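You operate a simulated robot arm through the tools that you are given. There is no shell and no other tool.

You are at the controls of a simulated two-armed robot. One attempt, no reset.

Task
Test the three packs in the charger and bin the dead one.
Fine: it goes into the red bin, lid shut; the other two stay in the charger.
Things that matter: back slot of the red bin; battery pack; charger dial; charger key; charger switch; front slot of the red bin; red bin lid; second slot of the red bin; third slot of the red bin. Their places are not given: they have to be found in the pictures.

Only the result counts: the job must be done as asked and must still hold three seconds after the hand-in. Knocking over, shifting, dropping, spilling or breaking anything else fails it. Lids that push on must go on centred and level and be pressed home; caps that screw on are set level and turned clockwise until they are tight.

Robot
Two 7-joint arms with two-finger parallel grippers on one trunk that stands fixed in place. Base frame: the origin is at the foot of the trunk, x ahead of it, y to its left, z up. Readings come in cm, rad, newtons and seconds.
The left shoulder is at [5, 16.5, 125.5], the right one opposite. With the tool pointing down near the work surface each hand reaches from about 18 to 68 cm from the base axis, measured 20 degrees to its own side. Payload 3.91 kg a hand.
The TCP of each hand is the grasp point between the finger pads, 3 cm short of the fingertips. In the tool frame z runs along the fingers and y along their closing line. Largest opening 11 cm; finger width 2, thickness 1; the body of the gripper, 4.8 by 11.2 cm, starts 5.5 cm behind the TCP.
Orientation is that of the tool frame in the base frame, as a unit quaternion [x, y, z, w]. With the fingers straight down and closing along the base's y, the tool's x points along the base's -x, its y along +y and its z along -z.

Tools
- The arms move only by the tool apply_moves. It takes "left_increments", "right_increments" or both (then of equal length, played together; a hand with none holds still); each is a list of rows, each a list of 7 numbers: the turn, a rotation vector about the base's x, y, z in units of 4 degrees (1.0 is 4 degrees), then the shift along the base's x, y, z in units of 20 mm (1.0 is 20 mm), then the opening, from 0 (shut) to 1 (fully open). In form: [[ax, ay, az, dx, dy, dz, gripper], ...]. A call has 1 to 20 rows; each row shifts and turns the commanded pose from where the row before left it. A call with a number of a shift or a turn outside -1 to 1 is refused whole. Each row takes 0.2 s and may step no farther than 5 cm and 0.15 rad from the row before; otherwise, or with a gripper value out of range, the whole call is refused. A pose out of reach is approached as far as the arm can. The call stops where the force on the tool passes 40 N (or 10 N more than at its start, if that is more) or the arm is blocked; 0.2 s more then pass. Each finger travels about 4.5 cm/s and halts on what it meets, pressing with about 41 N; the grip force reading is that of the motor and also rises with nothing between the fingers. The clock runs only during rows and for 0.2 s after the last one: add rows that do not move to give the fingers time. The reply holds the time, the measured pose of the TCP, the force on the tool along the base axes, the opening and the grip force, in the units named above and with some noise, with the torque about the TCP (base axes, N m) and any sound that the robot's microphone picked up.
- Cameras (640 x 400 px; columns grow to the right, rows downward): "scene" is now at [10.64, 4.41, 142.53]; the picture's right is [0.49, -0.87, 0.00], its down [-0.49, -0.28, -0.83] and it looks along [0.72, 0.41, -0.56] (base axes); focal length 233 px, centre (320, 200). "left" rides on the left gripper at [7.2, -1.7, -10.3] in its tool frame; the picture's right is [0.23, 0.97, 0.00], its down [-0.76, 0.18, -0.62] and it looks along [-0.61, 0.14, 0.78] (tool axes); focal length 222 px, centre (320, 200). "right" rides on the right gripper at [7.2, 1.7, -10.3] in its tool frame; the picture's right is [-0.23, 0.97, 0.00], its down [-0.76, -0.18, -0.62] and it looks along [-0.61, -0.14, 0.78] (tool axes); focal length 222 px, centre (320, 200).
- grab_frame(camera): a new picture of that camera. The clock stands still meanwhile.
- move_column(by): slides the trunk up (or, below 0, down) by that many cm; the arms and the scene camera ride with it, the base frame stays. It gives what a move gives, with no picture.
- turn_head(pan, tilt): turns the head with the scene camera to pan (to the left, within 1.396 rad either way) and tilt (down, from -0.506 to 1.204), counted from straight ahead of the robot. It gives what a move gives.
- pixel_to_xyz(camera, pixels): for up to 12 pixels [column, row] of the newest picture of that camera ("zoom" is the newest enlarged one), the place [x, y, z] in the base frame of the surface seen there, good to about 0.2 cm. The clock stands still meanwhile.
- close_up(camera, box): a new picture of the part [left, top, right, bottom] of that camera's present view, enlarged. The clock stands still meanwhile.
- hand_in(): hands the job in; it is judged then, once.

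Leave the grippers open and the arms clear of the work at the hand-in unless told otherwise.

The tools are called after "Emit:" as name(argument=value, ...) on one line, values as JSON. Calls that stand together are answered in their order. apply_moves: Moves the arms, as the interface text tells. Its arguments: {"type":"object","properties":{"left_increments":{"type":"array"},"right_increments":{"type":"array"}},"required":[]} The other tools are called the same way: move_column (by) moves the trunk up or down; turn_head (pan, tilt) turns the head that bears the scene camera; grab_frame (camera) takes a picture; pixel_to_xyz (camera, pixels) gives the place of the surface under pixels of a picture; close_up (camera, box) takes an enlarged picture of a part of a camera's view; hand_in () hands the job in.

At the start:

```text
clock: 0.0
left_tool_pos: [29.18, 35.63, 127.92]
left_tool_rot: [0.0, 1.0, 0.001, 0.0]
left_wrist_force: [0.5, -0.1, 0.1]
left_moment: [-0.01, 0.0, -0.01]
left_opening: 11.02
left_grip_force: 0.2
right_tool_pos: [35.12, -1.56, 123.13]
right_tool_rot: [0.0, 1.0, 0.0, 0.0]
right_wrist_force: [-0.4, 0.1, -0.2]
right_moment: [0.01, -0.02, -0.01]
right_opening: 10.98
right_grip_force: 0.0
trunk travel left (down, up): [-47.5, 2.8]
head pan, tilt (commanded): [0.517, 0.6]
```

scene: 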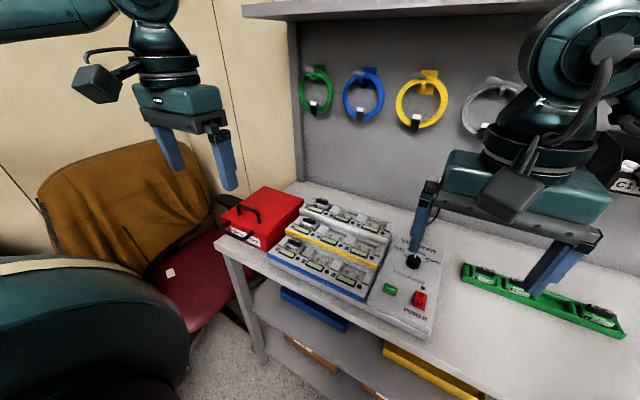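
right: 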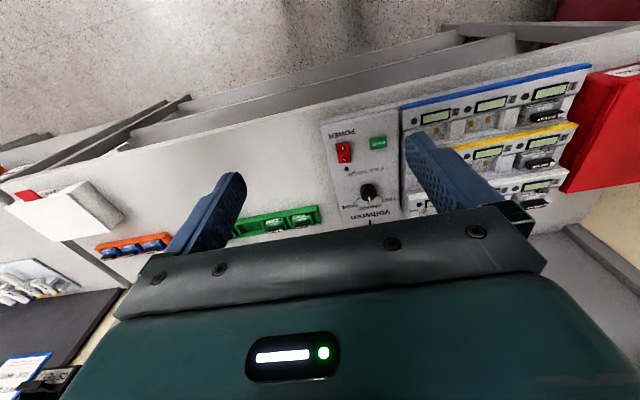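
left: 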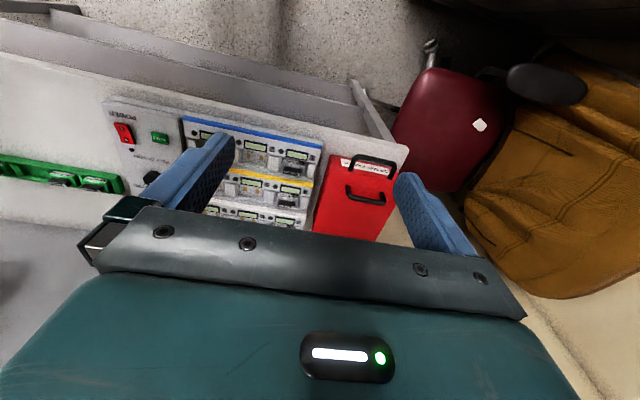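

I see a bench with a charger (three tiers with blue/yellow/white edges, a panel with dial, green key, red switch) and a red bin with a handle on its lid at the left. I will take close-ups of the charger and the bin first.

Emit:
close_up(camera="scene", box=[210, 170, 460, 330])

Emit:
close_up(camera="left", box=[90, 80, 410, 280])

Emit:
close_up(camera="right", box=[310, 50, 640, 256])

```text
2.50 times, centred on (335, 250) of scene
```

zoom: 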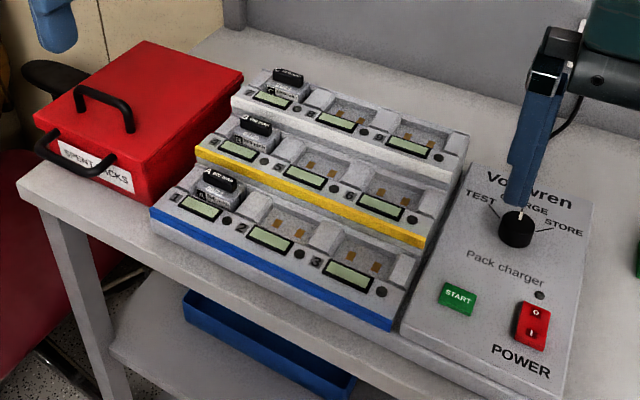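

```text
2.00 times, centred on (250, 180) of left
```

zoom: 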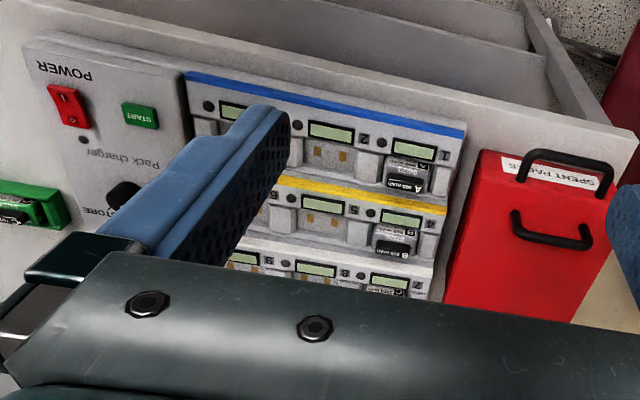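

```text
1.94 times, centred on (475, 153) of right
```

zoom: 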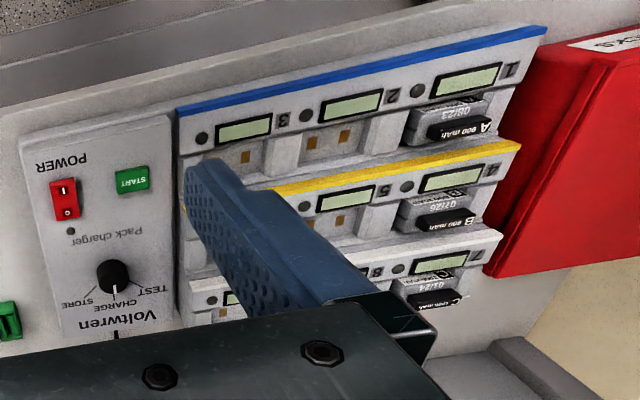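

Packs A, B, C sit in bays 1, 4 and 7. Let me measure key places from the scene picture: bin corners and handles, packs, dial, key, switch.

Emit:
grab_frame(camera="scene")

Emit:
pixel_to_xyz(camera="scene", pixels=[[264, 187], [303, 199], [219, 217], [261, 249], [241, 213], [235, 232], [414, 260], [390, 288], [419, 298], [421, 306], [300, 242], [270, 260]])

Emit:
close_up(camera="scene", box=[210, 180, 310, 260])

Emit:
close_up(camera="scene", box=[360, 220, 460, 340])

```text
taken
```

scene: 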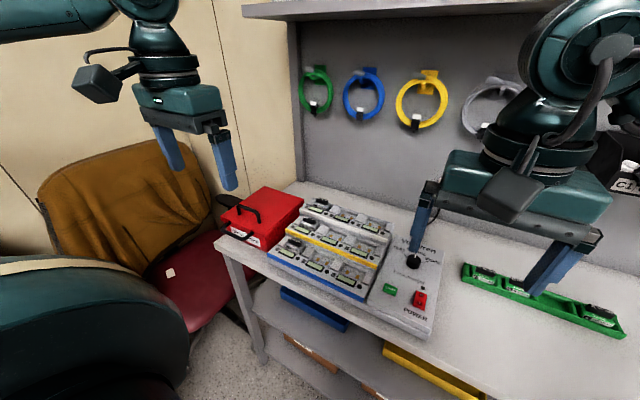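

```text
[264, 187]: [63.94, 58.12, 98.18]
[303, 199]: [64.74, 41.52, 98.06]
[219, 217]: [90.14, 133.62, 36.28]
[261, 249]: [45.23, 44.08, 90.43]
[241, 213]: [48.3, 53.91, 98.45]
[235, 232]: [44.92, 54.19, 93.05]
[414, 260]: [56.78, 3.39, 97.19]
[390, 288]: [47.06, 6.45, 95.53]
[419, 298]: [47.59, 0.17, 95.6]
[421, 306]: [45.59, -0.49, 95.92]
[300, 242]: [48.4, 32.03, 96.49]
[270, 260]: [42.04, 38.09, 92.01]
```

```text
5.00 times, centred on (260, 220) of scene
```

zoom: 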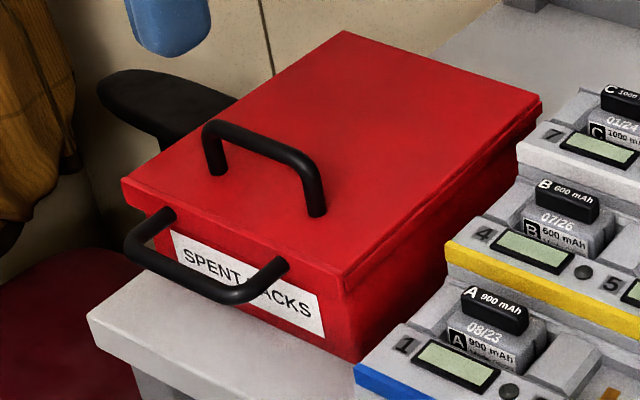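

```text
3.33 times, centred on (410, 280) of scene
```

zoom: 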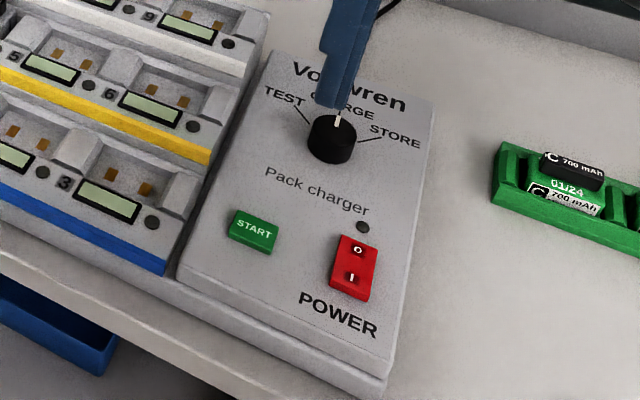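

The packs read A 900 mAh, B 600 mAh, C 1000 mAh; the dial pointer seems to be at CHARGE, and the switch state isn't clear. I'll move both hands up/back out of the view a bit and look around with the head for notices.

Emit:
turn_head(pan=-0.2, tilt=0.6)

Emit:
grab_frame(camera="scene")

```text
clock: 1.1
left_tool_pos: [29.12, 35.61, 127.87]
left_tool_rot: [0.0, 1.0, 0.001, 0.0]
left_wrist_force: [0.7, -0.6, -0.3]
left_moment: [0.02, -0.01, 0.0]
left_opening: 10.99
left_grip_force: 0.0
right_tool_pos: [35.07, -1.71, 123.27]
right_tool_rot: [0.0, 1.0, 0.0, -0.001]
right_wrist_force: [-0.1, -0.1, 0.0]
right_moment: [0.02, 0.0, -0.02]
right_opening: 11.01
right_grip_force: 0.1
trunk travel left (down, up): [-47.5, 2.8]
head pan, tilt (commanded): [-0.201, 0.6]
```

```text
taken
```

scene: 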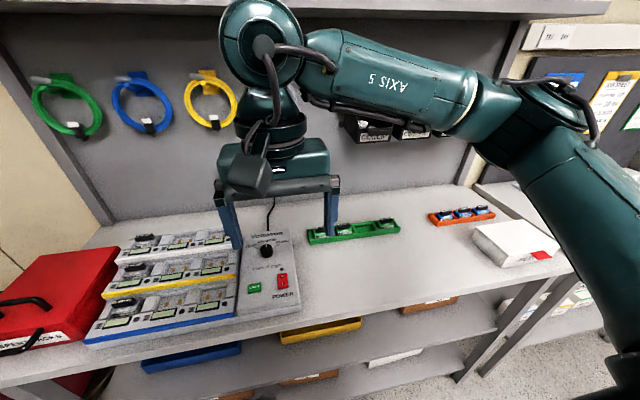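

There are some notices at the far right behind the arm. I'll pan further to check those.

Emit:
turn_head(pan=-0.9, tilt=0.45)

Emit:
grab_frame(camera="scene")

```text
clock: 2.1
left_tool_pos: [29.11, 35.66, 127.98]
left_tool_rot: [0.0, 1.0, 0.0, 0.0]
left_wrist_force: [0.2, -0.4, 0.0]
left_moment: [-0.02, 0.02, -0.01]
left_opening: 10.98
left_grip_force: 0.0
right_tool_pos: [35.13, -1.81, 123.23]
right_tool_rot: [0.0, 1.0, -0.001, 0.0]
right_wrist_force: [-0.3, -0.1, -0.7]
right_moment: [0.01, 0.02, 0.01]
right_opening: 11.0
right_grip_force: 0.0
trunk travel left (down, up): [-47.5, 2.8]
head pan, tilt (commanded): [-0.901, 0.45]
```

```text
taken
```

scene: 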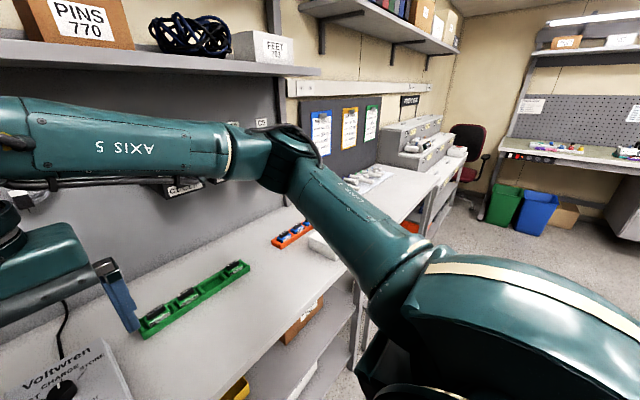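

Notices in blue/yellow/green frames at around (345,130). I'll enlarge them.

Emit:
close_up(camera="scene", box=[300, 95, 390, 160])

Emit:
close_up(camera="scene", box=[110, 210, 350, 350])

```text
6.15 times, centred on (345, 128) of scene
```

zoom: 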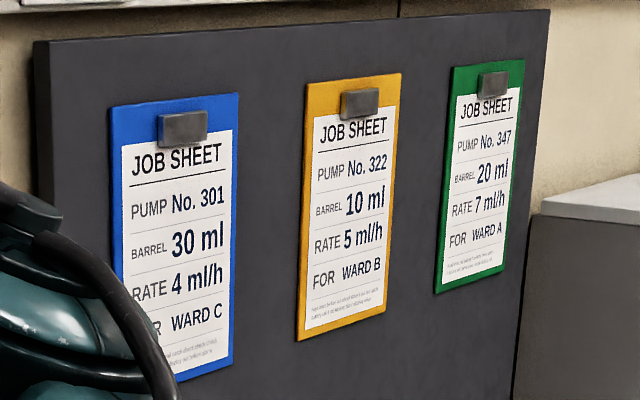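

```text
2.67 times, centred on (230, 280) of scene
```

zoom: 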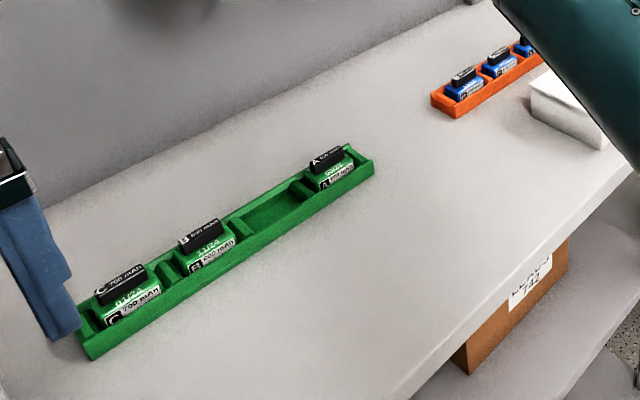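

The notices are unrelated pump job sheets. I'll swing the head back to the charger, and move the right hand a little right and back to clear the view.

Emit:
turn_head(pan=0.45, tilt=0.75)

Emit:
apply_moves(right_increments=[[0, 0, 0, -0.5, -1, 0, 1], [0, 0, 0, -0.5, -1, 0, 1], [0, 0, 0, -0.5, -1, 0, 1], [0, 0, 0, -0.5, -1, 0, 1], [0, 0, 0, -0.5, -1, 0, 1], [0, 0, 0, 0, -1, 0, 1], [0, 0, 0, 0, -1, 0, 1]])

Emit:
grab_frame(camera="scene")

```text
clock: 3.6
left_tool_pos: [29.1, 35.54, 128.06]
left_tool_rot: [-0.001, 1.0, 0.0, 0.0]
left_wrist_force: [0.9, 0.2, -0.1]
left_moment: [0.02, 0.0, 0.0]
left_opening: 10.99
left_grip_force: 0.1
right_tool_pos: [35.08, -1.73, 123.12]
right_tool_rot: [-0.001, 1.0, 0.0, 0.0]
right_wrist_force: [0.6, -0.6, 0.4]
right_moment: [-0.04, 0.01, -0.01]
right_opening: 10.98
right_grip_force: 0.1
trunk travel left (down, up): [-47.5, 2.8]
head pan, tilt (commanded): [0.45, 0.75]
```

```text
clock: 5.2
left_tool_pos: [29.17, 35.47, 127.98]
left_tool_rot: [0.0, 1.0, 0.0, 0.0]
left_wrist_force: [0.7, -0.3, -0.4]
left_moment: [0.02, 0.03, -0.03]
left_opening: 10.98
left_grip_force: 0.1
right_tool_pos: [30.05, -15.73, 123.18]
right_tool_rot: [0.0, 1.0, 0.001, 0.0]
right_wrist_force: [0.1, -0.2, -0.1]
right_moment: [0.03, 0.0, -0.04]
right_opening: 11.02
right_grip_force: 0.0
trunk travel left (down, up): [-47.5, 2.8]
head pan, tilt (commanded): [0.45, 0.75]
```

```text
taken
```

scene: 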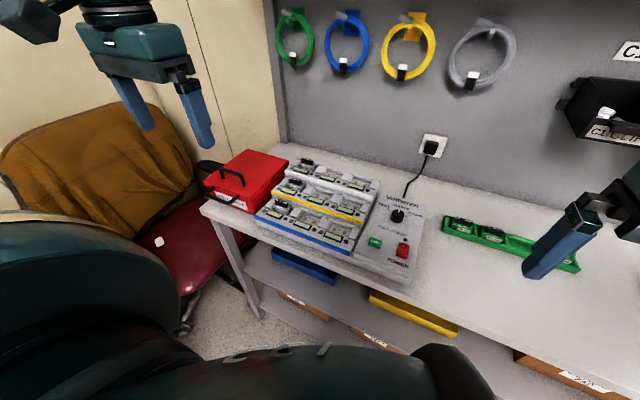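

The view is clear now. I'll enlarge the panel, the packs and the bin.

Emit:
close_up(camera="scene", box=[350, 185, 430, 285])

Emit:
close_up(camera="scene", box=[250, 150, 390, 255])

Emit:
close_up(camera="scene", box=[190, 140, 300, 220])

```text
4.00 times, centred on (390, 235) of scene
```

zoom: 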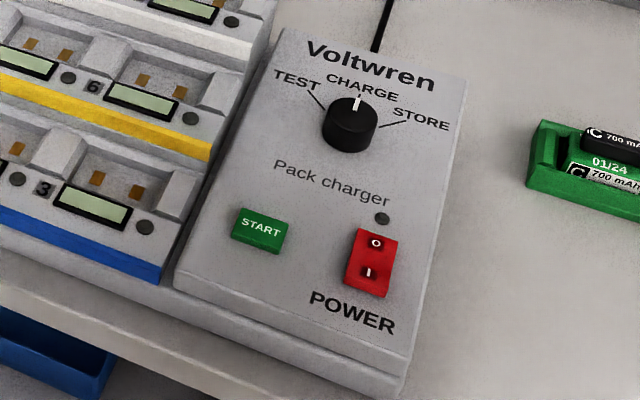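

```text
3.81 times, centred on (320, 202) of scene
```

zoom: 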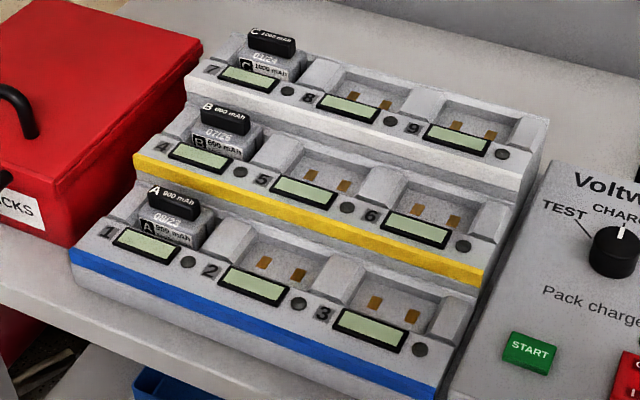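

```text
5.00 times, centred on (245, 180) of scene
```

zoom: 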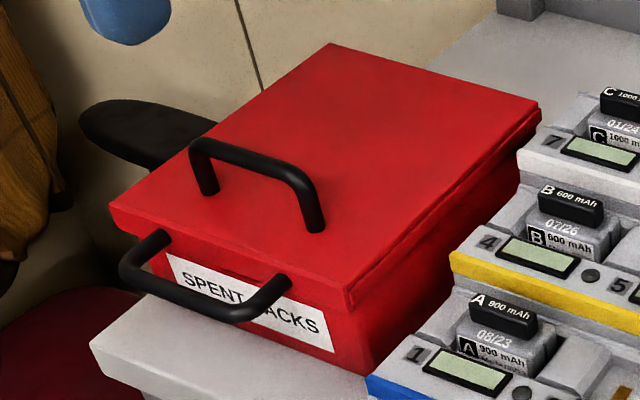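

Now I measure bin points from this enlarged picture: lid corners, lid handle ends and the front handle.

Emit:
pixel_to_xyz(camera="zoom", pixels=[[330, 47], [535, 108], [345, 288], [118, 205], [205, 190], [315, 228], [200, 145], [300, 185], [250, 162], [345, 368], [190, 308], [385, 300]])

Emit:
close_up(camera="scene", box=[195, 155, 265, 215])

```text
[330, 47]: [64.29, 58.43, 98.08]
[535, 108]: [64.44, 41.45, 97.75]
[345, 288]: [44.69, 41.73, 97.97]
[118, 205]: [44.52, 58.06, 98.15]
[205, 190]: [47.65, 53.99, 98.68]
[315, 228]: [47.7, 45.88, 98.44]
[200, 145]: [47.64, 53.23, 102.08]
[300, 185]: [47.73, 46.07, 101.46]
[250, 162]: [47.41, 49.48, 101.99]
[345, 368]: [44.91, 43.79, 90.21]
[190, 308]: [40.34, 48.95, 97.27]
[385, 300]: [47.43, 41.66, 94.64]
```

```text
6.67 times, centred on (230, 185) of scene
```

zoom: 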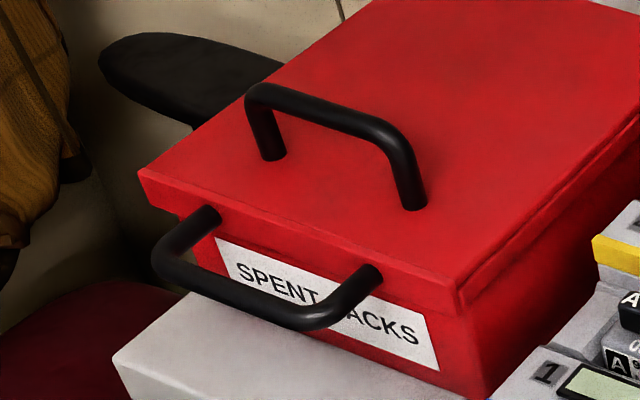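

The lid is a slab with a handle bar along y at x≈47.7, z≈102; likely hinged at the back. Now I measure the panel: dial, key, switch.

Emit:
close_up(camera="scene", box=[360, 185, 430, 275])

Emit:
pixel_to_xyz(camera="zoom", pixels=[[353, 95], [345, 115], [322, 130], [373, 135], [350, 152], [345, 100], [248, 222], [243, 245], [378, 238], [370, 265], [372, 292], [330, 190]])

```text
4.44 times, centred on (395, 230) of scene
```

zoom: 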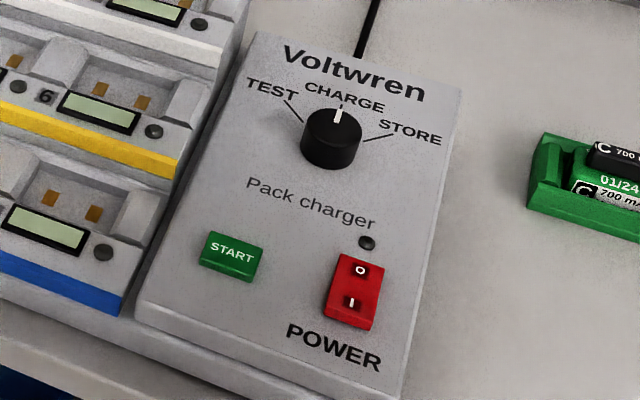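

```text
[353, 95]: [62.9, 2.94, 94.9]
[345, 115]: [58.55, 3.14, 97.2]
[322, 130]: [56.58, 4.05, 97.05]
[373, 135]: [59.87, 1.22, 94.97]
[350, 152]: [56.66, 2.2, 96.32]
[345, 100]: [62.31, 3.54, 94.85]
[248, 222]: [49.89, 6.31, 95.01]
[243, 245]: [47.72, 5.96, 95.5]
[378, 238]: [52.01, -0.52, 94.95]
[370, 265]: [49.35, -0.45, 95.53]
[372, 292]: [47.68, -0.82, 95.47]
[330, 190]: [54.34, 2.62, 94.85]
```

Panel top z≈94.9, dial top z≈97.2, key top and switch top z≈95.5. More precise pixels for the dial's disc, the key corners and the switch ends.

Emit:
pixel_to_xyz(camera="zoom", pixels=[[332, 124], [307, 122], [358, 126], [336, 110], [330, 138], [341, 108], [211, 235], [262, 248], [254, 278], [201, 262], [340, 258], [383, 268]])

Emit:
pixel_to_xyz(camera="zoom", pixels=[[326, 312], [372, 325], [360, 270], [352, 303], [367, 242], [288, 105], [393, 136], [302, 122], [340, 104]])

Emit:
close_up(camera="scene", box=[382, 234, 418, 264])

```text
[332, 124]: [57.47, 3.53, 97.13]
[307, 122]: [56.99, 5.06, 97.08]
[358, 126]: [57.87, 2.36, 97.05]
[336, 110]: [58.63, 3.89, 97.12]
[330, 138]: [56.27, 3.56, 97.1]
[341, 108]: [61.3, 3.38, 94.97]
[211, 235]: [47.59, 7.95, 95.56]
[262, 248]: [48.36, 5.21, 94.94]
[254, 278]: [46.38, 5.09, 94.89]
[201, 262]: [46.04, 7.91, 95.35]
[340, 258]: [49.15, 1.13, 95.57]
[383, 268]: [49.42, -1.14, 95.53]
```

```text
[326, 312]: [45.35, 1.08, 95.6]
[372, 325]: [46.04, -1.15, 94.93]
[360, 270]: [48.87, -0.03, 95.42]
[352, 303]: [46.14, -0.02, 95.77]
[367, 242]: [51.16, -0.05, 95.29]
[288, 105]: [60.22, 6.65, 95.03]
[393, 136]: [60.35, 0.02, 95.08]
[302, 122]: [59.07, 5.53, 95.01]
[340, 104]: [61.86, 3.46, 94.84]
```

```text
13.33 times, centred on (400, 249) of scene
```

zoom: 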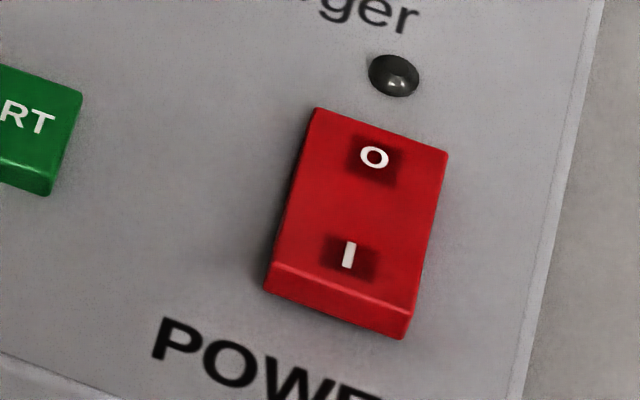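

The rocker's I end (front, x≈46, y≈0) stands proud, so power is off, and the dial mark points ahead to CHARGE (TEST lies about 45° counter-clockwise from above). With the right hand shut I'll go above the I end at about (45.9, 0.0, 104).

Emit:
apply_moves(right_increments=[[0, 0, 0, 0.793, 0.787, -0.96, 0], [0, 0, 0, 0.793, 0.787, -0.96, 0], [0, 0, 0, 0.793, 0.787, -0.96, 0], [0, 0, 0, 0.793, 0.787, -0.96, 0], [0, 0, 0, 0.793, 0.787, -0.96, 0], [0, 0, 0, 0.793, 0.787, -0.96, 0], [0, 0, 0, 0.793, 0.787, -0.96, 0], [0, 0, 0, 0.793, 0.787, -0.96, 0], [0, 0, 0, 0.793, 0.787, -0.96, 0], [0, 0, 0, 0.793, 0.787, -0.96, 0]])

Emit:
grab_frame(camera="scene")

Emit:
grab_frame(camera="right")

```text
clock: 7.5
left_tool_pos: [29.29, 35.57, 127.79]
left_tool_rot: [0.001, 1.0, 0.0, 0.001]
left_wrist_force: [-0.4, 1.1, 1.3]
left_moment: [-0.03, 0.0, -0.02]
left_opening: 11.03
left_grip_force: 0.1
right_tool_pos: [46.08, 0.17, 103.73]
right_tool_rot: [0.0, 1.0, 0.0, 0.0]
right_wrist_force: [-0.6, -0.2, -0.3]
right_moment: [0.0, -0.01, 0.0]
right_opening: 0.0
right_grip_force: 38.1
trunk travel left (down, up): [-47.5, 2.8]
head pan, tilt (commanded): [0.45, 0.75]
```

```text
taken
```

scene: 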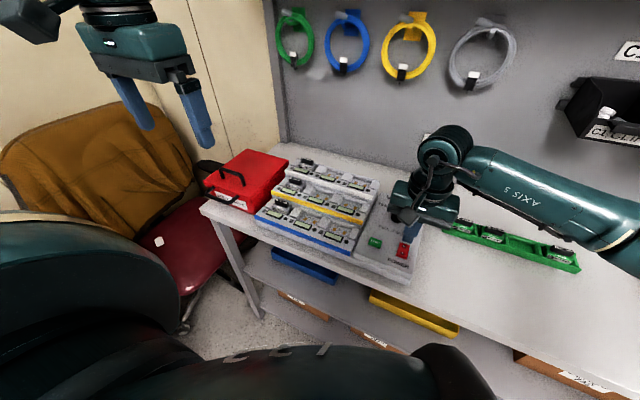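

```text
taken
```

right: 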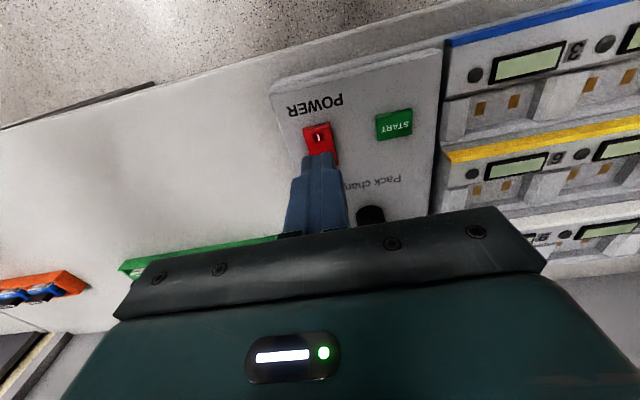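

The hand hangs over the switch. I'll check the rocker's position from the right camera with pixels on the rocker and key.

Emit:
pixel_to_xyz(camera="right", pixels=[[316, 130], [318, 137], [304, 128], [331, 124], [394, 125], [378, 115], [410, 112]])

Emit:
close_up(camera="right", box=[270, 80, 430, 230])

```text
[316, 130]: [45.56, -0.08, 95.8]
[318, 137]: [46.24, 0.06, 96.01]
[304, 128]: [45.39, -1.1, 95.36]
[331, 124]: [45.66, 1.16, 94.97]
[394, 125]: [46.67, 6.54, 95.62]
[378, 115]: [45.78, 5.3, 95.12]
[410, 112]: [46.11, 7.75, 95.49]
```

```text
2.67 times, centred on (350, 155) of right
```

zoom: 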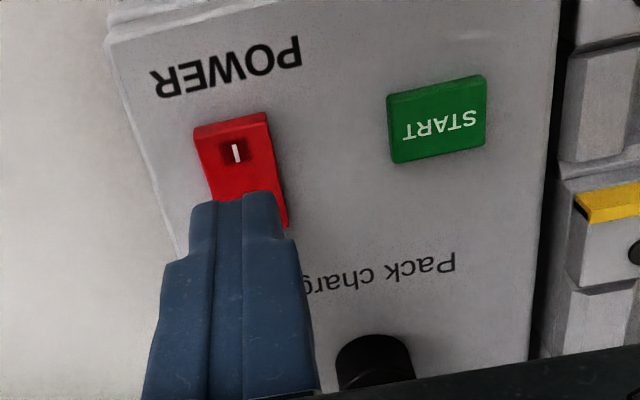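

Rocker's I end at x≈45.5–46.2, y≈0, z≈95.8. I'll shift 0.3 cm nearer and lower to just above contact, then press in small steps.

Emit:
apply_moves(right_increments=[[0, 0, 0, -0.17, -0.08, -0.6, 0], [0, 0, 0, 0, 0, -0.6, 0], [0, 0, 0, 0, 0, -0.6, 0], [0, 0, 0, 0, 0, -0.4, 0], [0, 0, 0, 0, 0, -0.1, 0], [0, 0, 0, 0, 0, -0.1, 0], [0, 0, 0, 0, 0, -0.1, 0], [0, 0, 0, 0, 0, -0.1, 0]])

```text
clock: 9.2
left_tool_pos: [29.15, 35.48, 127.92]
left_tool_rot: [0.0, 1.0, 0.0, 0.0]
left_wrist_force: [-0.2, 0.8, 0.1]
left_moment: [0.04, 0.0, 0.01]
left_opening: 11.02
left_grip_force: 0.1
right_tool_pos: [45.79, -0.02, 98.75]
right_tool_rot: [0.0, 1.0, 0.001, 0.0]
right_wrist_force: [-0.4, 0.2, 0.7]
right_moment: [0.03, 0.01, 0.0]
right_opening: 0.0
right_grip_force: 37.8
trunk travel left (down, up): [-47.5, 2.8]
head pan, tilt (commanded): [0.45, 0.75]
```

The tips should now just be touching (TCP 98.75). I press further in small steps.

Emit:
apply_moves(right_increments=[[0, 0, 0, 0, 0, -0.05, 0], [0, 0, 0, 0, 0, -0.05, 0], [0, 0, 0, 0, 0, -0.05, 0], [0, 0, 0, 0, 0, -0.05, 0], [0, 0, 0, 0, 0, -0.05, 0], [0, 0, 0, 0, 0, -0.05, 0]])

Emit:
close_up(camera="scene", box=[360, 185, 430, 275])

```text
clock: 10.7
left_tool_pos: [29.09, 35.54, 127.87]
left_tool_rot: [0.0, 1.0, 0.0, 0.001]
left_wrist_force: [-0.5, -0.9, -0.2]
left_moment: [0.03, 0.03, 0.01]
left_opening: 10.98
left_grip_force: 0.0
right_tool_pos: [45.87, 0.05, 98.82]
right_tool_rot: [0.0, 1.0, 0.004, 0.005]
right_wrist_force: [-7.1, -4.2, 15.8]
right_moment: [-0.11, 0.01, 0.02]
right_opening: 0.01
right_grip_force: 37.8
trunk travel left (down, up): [-47.5, 2.8]
head pan, tilt (commanded): [0.45, 0.75]
stopped in row 6 (right hand): the force on the tool passed its limit at 40 N (the readings are from after the stop); the commanded pose is now the measured one
```

```text
4.44 times, centred on (395, 230) of scene
```

zoom: 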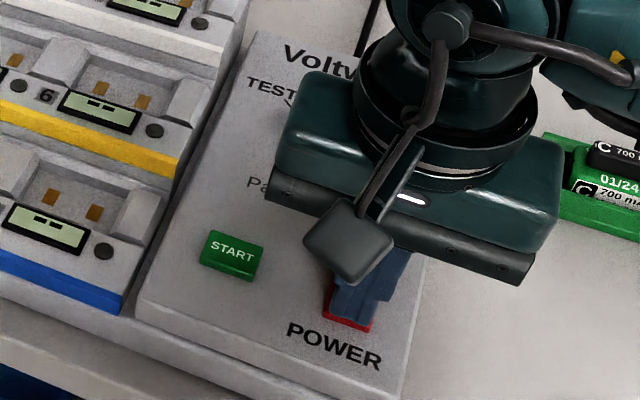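

The displays now show dashes: power is on. I lift off and look at the switch and lamp.

Emit:
apply_moves(right_increments=[[0, 0, 0, 0, 0, 0.5, 0], [0, 0, 0, 0, 0, 1, 0], [0, 0, 0, 0, -1, 1, 0], [0, 0, 0, 0, -1, 0.5, 0], [0, 0, 0, 0, -1, 0, 0], [0, 0, 0, 0, -1, 0, 0]])

Emit:
grab_frame(camera="right")

Emit:
close_up(camera="scene", box=[250, 150, 430, 275])

```text
clock: 12.1
left_tool_pos: [29.1, 35.51, 127.88]
left_tool_rot: [0.0, 1.0, 0.001, 0.0]
left_wrist_force: [-0.6, 0.2, 0.3]
left_moment: [0.01, -0.01, 0.01]
left_opening: 11.02
left_grip_force: 0.0
right_tool_pos: [45.93, -8.13, 104.54]
right_tool_rot: [0.0, 1.0, 0.003, 0.003]
right_wrist_force: [-0.4, 0.4, -0.7]
right_moment: [0.0, 0.03, 0.02]
right_opening: 0.0
right_grip_force: 37.4
trunk travel left (down, up): [-47.5, 2.8]
head pan, tilt (commanded): [0.45, 0.75]
```

```text
taken
```

right: 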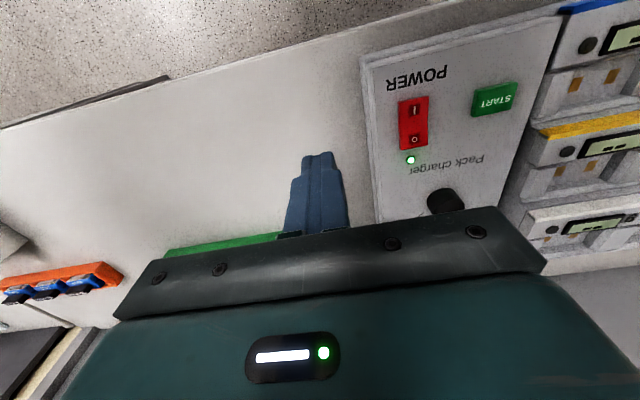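

```text
3.20 times, centred on (340, 212) of scene
```

zoom: 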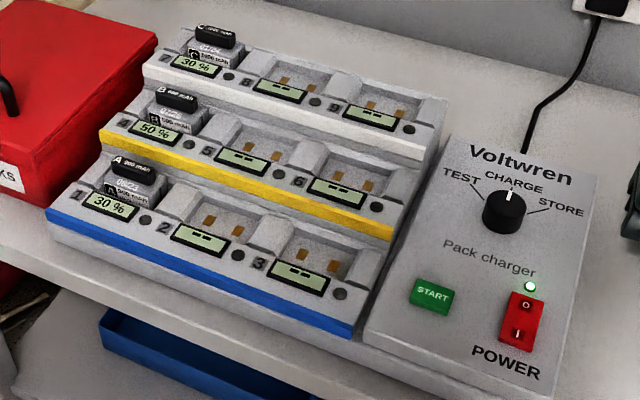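

Power lamp lit; displays read pack A 30 %, B 50 %, C 30 % (charge state). Now the dial: I move the right hand above (57.4, 3.65), opened about 5 cm and pre-turned -24°, so I can turn it +45° to TEST.

Emit:
apply_moves(right_increments=[[0, 0, -1, 0.95, 0.98, 0.12, 0.45], [0, 0, -1, 0.95, 0.98, 0.12, 0.45], [0, 0, -1, 0.95, 0.98, 0.12, 0.45], [0, 0, -1, 0.95, 0.98, 0.12, 0.45], [0, 0, -1, 0.96, 0.98, 0.12, 0.45], [0, 0, -1, 0.97, 0.98, 0.12, 0.45], [0, 0, 0, 0, 0, 0, 0.45]])

Emit:
grab_frame(camera="right")

Emit:
grab_frame(camera="scene")

```text
clock: 13.7
left_tool_pos: [29.17, 35.57, 127.95]
left_tool_rot: [0.0, 1.0, 0.0, 0.001]
left_wrist_force: [0.2, 0.1, -0.2]
left_moment: [-0.01, 0.04, -0.02]
left_opening: 11.01
left_grip_force: 0.1
right_tool_pos: [57.17, 3.63, 106.0]
right_tool_rot: [0.208, 0.978, 0.002, 0.004]
right_wrist_force: [-0.4, -0.7, -0.5]
right_moment: [0.02, -0.03, 0.01]
right_opening: 4.95
right_grip_force: 0.0
trunk travel left (down, up): [-47.5, 2.8]
head pan, tilt (commanded): [0.45, 0.75]
```

```text
taken
```

right: 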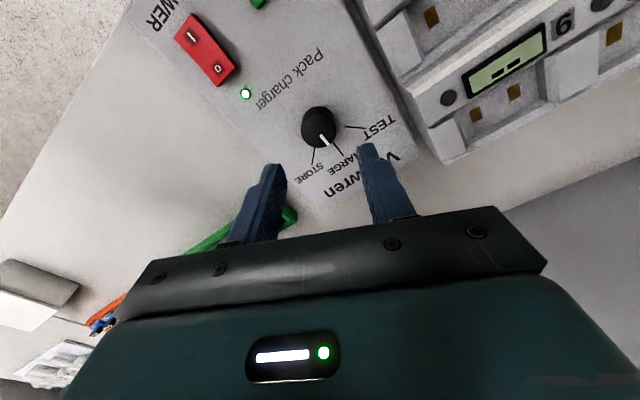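

```text
taken
```

scene: 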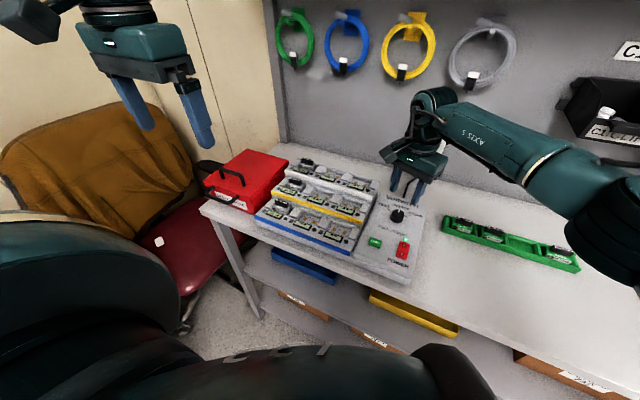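

I measure the dial disc, TEST and CHARGE marks again from the right camera.

Emit:
pixel_to_xyz(camera="right", pixels=[[318, 124], [303, 122], [335, 125], [317, 108], [323, 138], [344, 127], [366, 130], [343, 156], [315, 155], [313, 165]])

Emit:
close_up(camera="right", box=[270, 80, 410, 190])

```text
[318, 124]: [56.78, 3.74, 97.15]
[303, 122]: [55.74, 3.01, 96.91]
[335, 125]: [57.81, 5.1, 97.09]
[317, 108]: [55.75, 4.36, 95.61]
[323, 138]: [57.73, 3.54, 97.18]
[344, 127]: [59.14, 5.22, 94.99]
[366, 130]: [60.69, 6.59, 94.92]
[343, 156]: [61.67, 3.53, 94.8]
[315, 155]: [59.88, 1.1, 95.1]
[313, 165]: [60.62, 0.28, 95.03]
```

```text
3.64 times, centred on (340, 135) of right
```

zoom: 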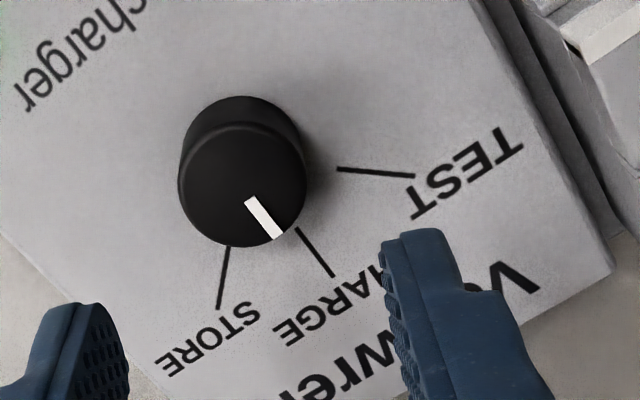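

Emit:
pixel_to_xyz(camera="zoom", pixels=[[242, 185], [183, 185], [302, 185], [248, 130], [242, 243], [250, 200], [278, 236], [338, 169], [415, 177], [298, 230], [332, 276], [220, 300]])

```text
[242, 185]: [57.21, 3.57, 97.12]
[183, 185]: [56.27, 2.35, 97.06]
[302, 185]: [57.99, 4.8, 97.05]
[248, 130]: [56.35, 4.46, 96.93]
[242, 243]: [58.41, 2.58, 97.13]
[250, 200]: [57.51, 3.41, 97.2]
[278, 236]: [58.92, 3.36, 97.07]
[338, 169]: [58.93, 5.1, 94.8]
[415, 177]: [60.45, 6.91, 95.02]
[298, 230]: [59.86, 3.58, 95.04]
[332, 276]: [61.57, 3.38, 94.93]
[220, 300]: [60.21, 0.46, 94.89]
```

Dial centre ≈(57.3, 3.55), TEST mark at about +45°. I lower to TCP z≈98.4 with fingers around the dial.

Emit:
apply_moves(right_increments=[[0, 0, 0, 0.07, -0.04, -0.95, 0.45], [0, 0, 0, 0, 0, -0.95, 0.45], [0, 0, 0, 0, 0, -0.95, 0.45], [0, 0, 0, 0, 0, -0.95, 0.45], [0, 0, 0, 0, 0, 0, 0.45]])

Emit:
close_up(camera="right", box=[250, 80, 410, 200])

Emit:
close_up(camera="scene", box=[360, 160, 460, 260])

```text
clock: 14.9
left_tool_pos: [29.18, 35.5, 127.98]
left_tool_rot: [0.0, 1.0, 0.0, 0.0]
left_wrist_force: [0.5, 0.6, -0.1]
left_moment: [0.0, -0.03, 0.0]
left_opening: 11.02
left_grip_force: 0.2
right_tool_pos: [57.51, 3.68, 98.19]
right_tool_rot: [0.207, 0.978, 0.002, 0.003]
right_wrist_force: [0.0, -0.7, 0.3]
right_moment: [0.0, 0.01, 0.0]
right_opening: 4.96
right_grip_force: 0.0
trunk travel left (down, up): [-47.5, 2.8]
head pan, tilt (commanded): [0.45, 0.75]
```

```text
3.33 times, centred on (330, 140) of right
```

zoom: 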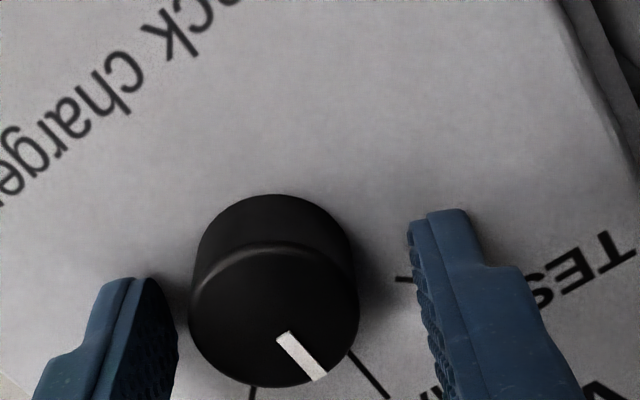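

```text
4.00 times, centred on (410, 210) of scene
```

zoom: 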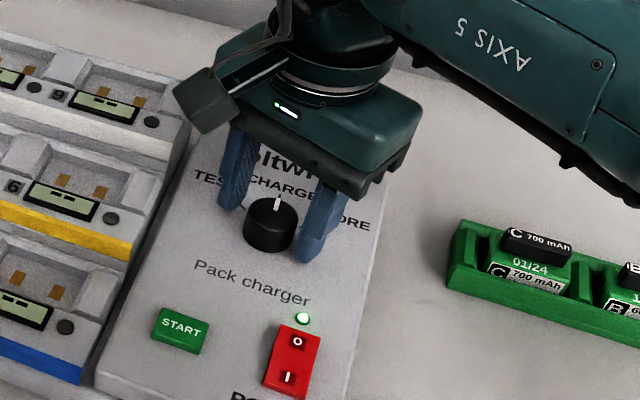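

The fingers straddle the dial. I nudge for centring and close on it.

Emit:
apply_moves(right_increments=[[0, 0, 0, -0.05, -0.08, 0, 0.45], [0, 0, 0, 0, 0, 0, 0.2], [0, 0, 0, 0, 0, 0, 0.2], [0, 0, 0, 0, 0, 0, 0.2], [0, 0, 0, 0, 0, 0, 0.1], [0, 0, 0, 0, 0, 0, 0.1]])

```text
clock: 16.3
left_tool_pos: [29.15, 35.52, 128.02]
left_tool_rot: [0.0, 1.0, 0.0, 0.001]
left_wrist_force: [0.4, -0.5, 0.2]
left_moment: [0.01, -0.01, -0.01]
left_opening: 10.98
left_grip_force: 0.0
right_tool_pos: [57.41, 3.59, 98.37]
right_tool_rot: [0.208, 0.978, 0.002, 0.003]
right_wrist_force: [-3.3, -2.5, -0.7]
right_moment: [-0.68, 0.33, 0.01]
right_opening: 3.16
right_grip_force: 44.7
trunk travel left (down, up): [-47.5, 2.8]
head pan, tilt (commanded): [0.45, 0.75]
```

The dial is gripped (opening 3.16, 45 N). I turn it +45° (counter-clockwise from above).

Emit:
apply_moves(right_increments=[[0, 0, 1, 0, 0, 0, 0.1], [0, 0, 1, 0, 0, 0, 0.1], [0, 0, 1, 0, 0, 0, 0.1], [0, 0, 1, 0, 0, 0, 0.1], [0, 0, 1, 0, 0, 0, 0.1], [0, 0, 1, 0, 0, 0, 0.1], [0, 0, 1, 0, 0, 0, 0.1], [0, 0, 1, 0, 0, 0, 0.1], [0, 0, 1, 0, 0, 0, 0.1], [0, 0, 1, 0, 0, 0, 0.1], [0, 0, 1, 0, 0, 0, 0.1]])

Emit:
close_up(camera="scene", box=[360, 160, 460, 260])

Emit:
close_up(camera="right", box=[250, 80, 410, 200])

```text
clock: 18.7
left_tool_pos: [29.21, 35.52, 127.89]
left_tool_rot: [0.0, 1.0, -0.001, 0.0]
left_wrist_force: [-0.1, 0.3, 0.0]
left_moment: [0.03, -0.02, 0.0]
left_opening: 10.98
left_grip_force: 0.0
right_tool_pos: [57.28, 3.54, 98.31]
right_tool_rot: [-0.174, 0.985, 0.004, 0.002]
right_wrist_force: [-5.0, 4.2, -8.4]
right_moment: [-0.18, -0.55, 0.0]
right_opening: 3.16
right_grip_force: 44.7
trunk travel left (down, up): [-47.5, 2.8]
head pan, tilt (commanded): [0.45, 0.75]
```

```text
4.00 times, centred on (410, 210) of scene
```

zoom: 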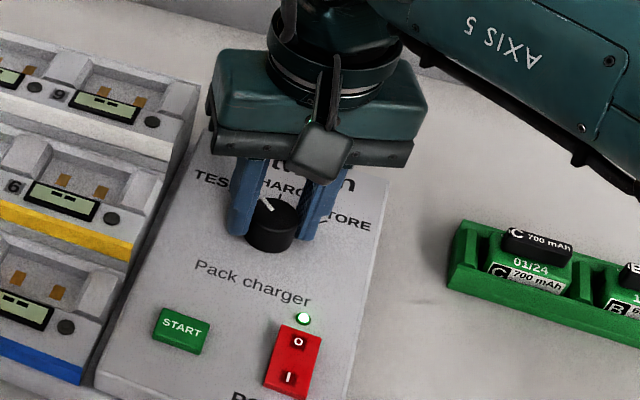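

```text
3.33 times, centred on (330, 140) of right
```

zoom: 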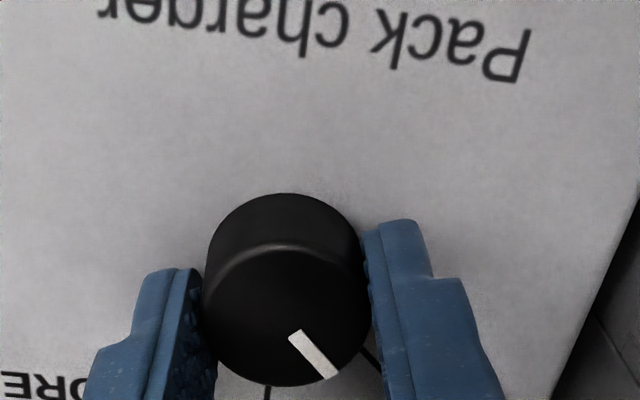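

The pointer now faces the TEST mark. I open the fingers and lift to check.

Emit:
apply_moves(right_increments=[[0, 0, 0, 0, 0, 0, 0.45], [0, 0, 0, 0, 0, 0, 0.45], [0, 0, 0, 0, 0, 0.5, 0.45], [0, 0, 0, 0, 0, 1, 0.45], [0, 0, 0, 0, 0, 1, 0.45], [0, 0, 0, 0, 0, 1, 0.45], [0, 0, -1, -0.5, -0.5, 0, 0.45], [0, 0, -1, -0.5, -0.5, 0, 0.45]])

Emit:
close_up(camera="scene", box=[350, 170, 450, 270])

Emit:
close_up(camera="right", box=[250, 60, 450, 200])

```text
clock: 20.5
left_tool_pos: [29.16, 35.5, 127.84]
left_tool_rot: [0.001, 1.0, 0.0, 0.001]
left_wrist_force: [0.2, -0.1, 0.1]
left_moment: [-0.03, 0.0, -0.03]
left_opening: 11.0
left_grip_force: 0.0
right_tool_pos: [55.43, 1.69, 105.35]
right_tool_rot: [-0.104, 0.995, 0.003, 0.004]
right_wrist_force: [0.4, 0.5, 0.2]
right_moment: [-0.02, -0.01, -0.02]
right_opening: 4.95
right_grip_force: 0.0
trunk travel left (down, up): [-47.5, 2.8]
head pan, tilt (commanded): [0.45, 0.75]
```

```text
4.00 times, centred on (400, 220) of scene
```

zoom: 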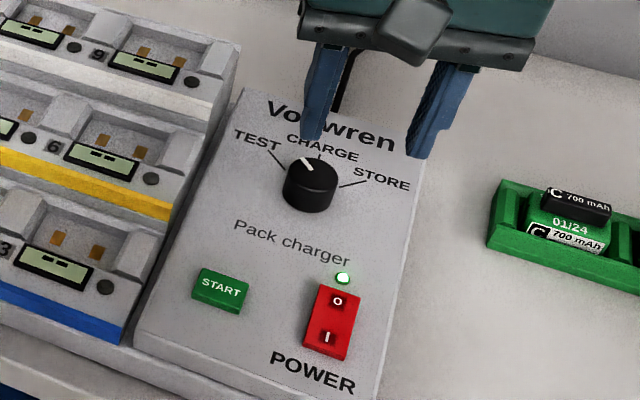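

```text
2.86 times, centred on (350, 130) of right
```

zoom: 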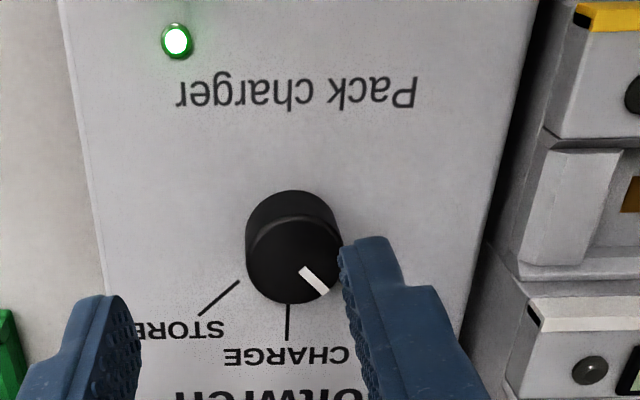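

I measure the pointer ends and dial rim to find the pointer's angle.

Emit:
pixel_to_xyz(camera="zoom", pixels=[[302, 272], [323, 292], [292, 262], [250, 255], [338, 262], [292, 222], [288, 303], [240, 282], [202, 314], [287, 305], [287, 338]])

```text
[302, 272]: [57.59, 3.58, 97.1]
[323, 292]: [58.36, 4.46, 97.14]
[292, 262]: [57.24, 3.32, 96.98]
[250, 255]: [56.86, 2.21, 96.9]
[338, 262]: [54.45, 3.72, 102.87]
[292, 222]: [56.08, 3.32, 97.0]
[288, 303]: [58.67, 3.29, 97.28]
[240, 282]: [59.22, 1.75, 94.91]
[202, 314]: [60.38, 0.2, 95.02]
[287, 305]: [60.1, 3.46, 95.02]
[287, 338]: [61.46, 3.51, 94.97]
```

Pointer at ≈+49°, i.e. TEST. Next I close the right hand and go above the START key at (46.9, 6.5).

Emit:
apply_moves(right_increments=[[0, 0, -0.6, -0.85, 0.48, -0.1, 0], [0, 0, -0.6, -0.85, 0.48, -0.2, 0], [0, 0, -0.6, -0.85, 0.48, -0.3, 0], [0, 0, -0.6, -0.85, 0.48, -0.4, 0], [0, 0, -0.6, -0.85, 0.48, -0.4, 0], [0, 0, 0, 0, 0, 0, 0]])

Emit:
close_up(camera="right", box=[230, 60, 430, 200])

```text
clock: 21.9
left_tool_pos: [29.14, 35.63, 127.9]
left_tool_rot: [0.0, 1.0, -0.001, 0.0]
left_wrist_force: [0.1, 0.3, 0.0]
left_moment: [0.04, -0.04, -0.01]
left_opening: 11.01
left_grip_force: 0.1
right_tool_pos: [46.74, 6.16, 102.71]
right_tool_rot: [0.001, 1.0, 0.002, 0.003]
right_wrist_force: [0.5, 0.4, -1.1]
right_moment: [-0.02, -0.03, 0.01]
right_opening: 0.0
right_grip_force: 38.3
trunk travel left (down, up): [-47.5, 2.8]
head pan, tilt (commanded): [0.45, 0.75]
```

```text
2.86 times, centred on (330, 130) of right
```

zoom: 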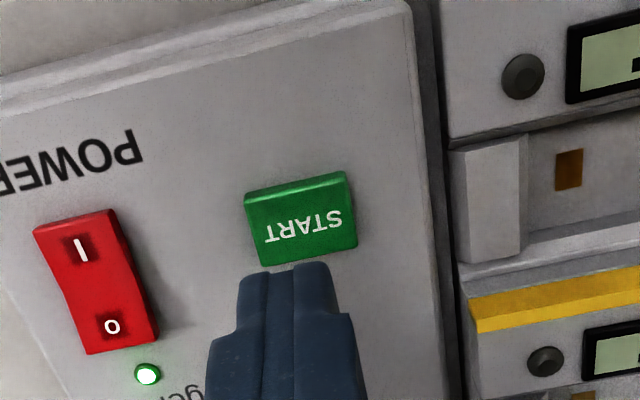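

Over the key. I nudge to (46.9, 6.5), lower to just above it and press in small steps.

Emit:
apply_moves(right_increments=[[0, 0, 0, 0.08, 0.17, -0.7, 0], [0, 0, 0, 0, 0, -0.7, 0], [0, 0, 0, 0, 0, -0.5, 0], [0, 0, 0, 0, 0, -0.1, 0], [0, 0, 0, 0, 0, -0.1, 0], [0, 0, 0, 0, 0, -0.05, 0], [0, 0, 0, 0, 0, -0.05, 0], [0, 0, 0, 0, 0, -0.05, 0]])

Emit:
close_up(camera="scene", box=[250, 150, 430, 275])

```text
clock: 23.7
left_tool_pos: [29.11, 35.56, 127.85]
left_tool_rot: [0.0, 1.0, 0.0, -0.001]
left_wrist_force: [-0.4, 0.2, -0.9]
left_moment: [0.03, 0.0, 0.0]
left_opening: 11.01
left_grip_force: 0.0
right_tool_pos: [47.11, 6.58, 98.13]
right_tool_rot: [0.0, 1.0, 0.003, 0.004]
right_wrist_force: [1.8, -2.9, 7.7]
right_moment: [-0.07, -0.03, 0.03]
right_opening: 0.0
right_grip_force: 37.6
trunk travel left (down, up): [-47.5, 2.8]
head pan, tilt (commanded): [0.45, 0.75]
heard: click
```

```text
3.20 times, centred on (340, 212) of scene
```

zoom: 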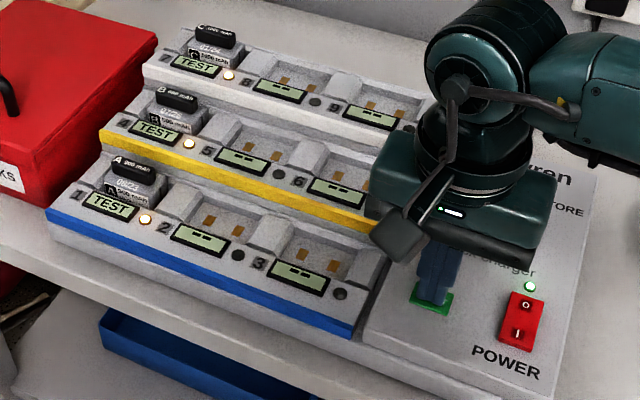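

A click was heard, and all three packs now show TEST with amber lamps. I lift the right hand off and move it aside while the test runs.

Emit:
apply_moves(right_increments=[[0, 0, 0, 0, 0, 0.5, 0], [0, 0, 0, 0, 0, 1, 0], [0, 0, 0, 0, -1, 1, 0], [0, 0, 0, -0.5, -1, 1, 0], [0, 0, 0, -0.5, -1, 1, 0.5], [0, 0, 0, -0.5, -1, 1, 0.5], [0, 0, 0, -0.5, -1, 1, 0.5], [0, 0, 0, -0.5, -1, 1, 0.5], [0, 0, 0, -0.5, -1, 1, 0.5], [0, 0, 0, -0.5, -1, 1, 0.5]])

Emit:
close_up(camera="scene", box=[250, 150, 430, 275])

```text
clock: 25.9
left_tool_pos: [29.2, 35.49, 127.88]
left_tool_rot: [0.001, 1.0, 0.0, 0.0]
left_wrist_force: [0.4, 0.2, 0.3]
left_moment: [-0.01, -0.01, 0.0]
left_opening: 11.01
left_grip_force: 0.0
right_tool_pos: [40.06, -9.36, 116.89]
right_tool_rot: [0.0, 1.0, 0.003, 0.004]
right_wrist_force: [0.1, -0.1, 1.4]
right_moment: [0.02, 0.01, 0.0]
right_opening: 5.48
right_grip_force: 0.2
trunk travel left (down, up): [-47.5, 2.8]
head pan, tilt (commanded): [0.45, 0.75]
```

```text
3.20 times, centred on (340, 212) of scene
```

zoom: 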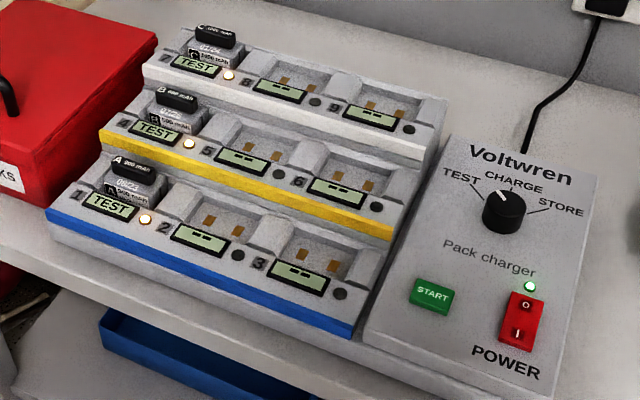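

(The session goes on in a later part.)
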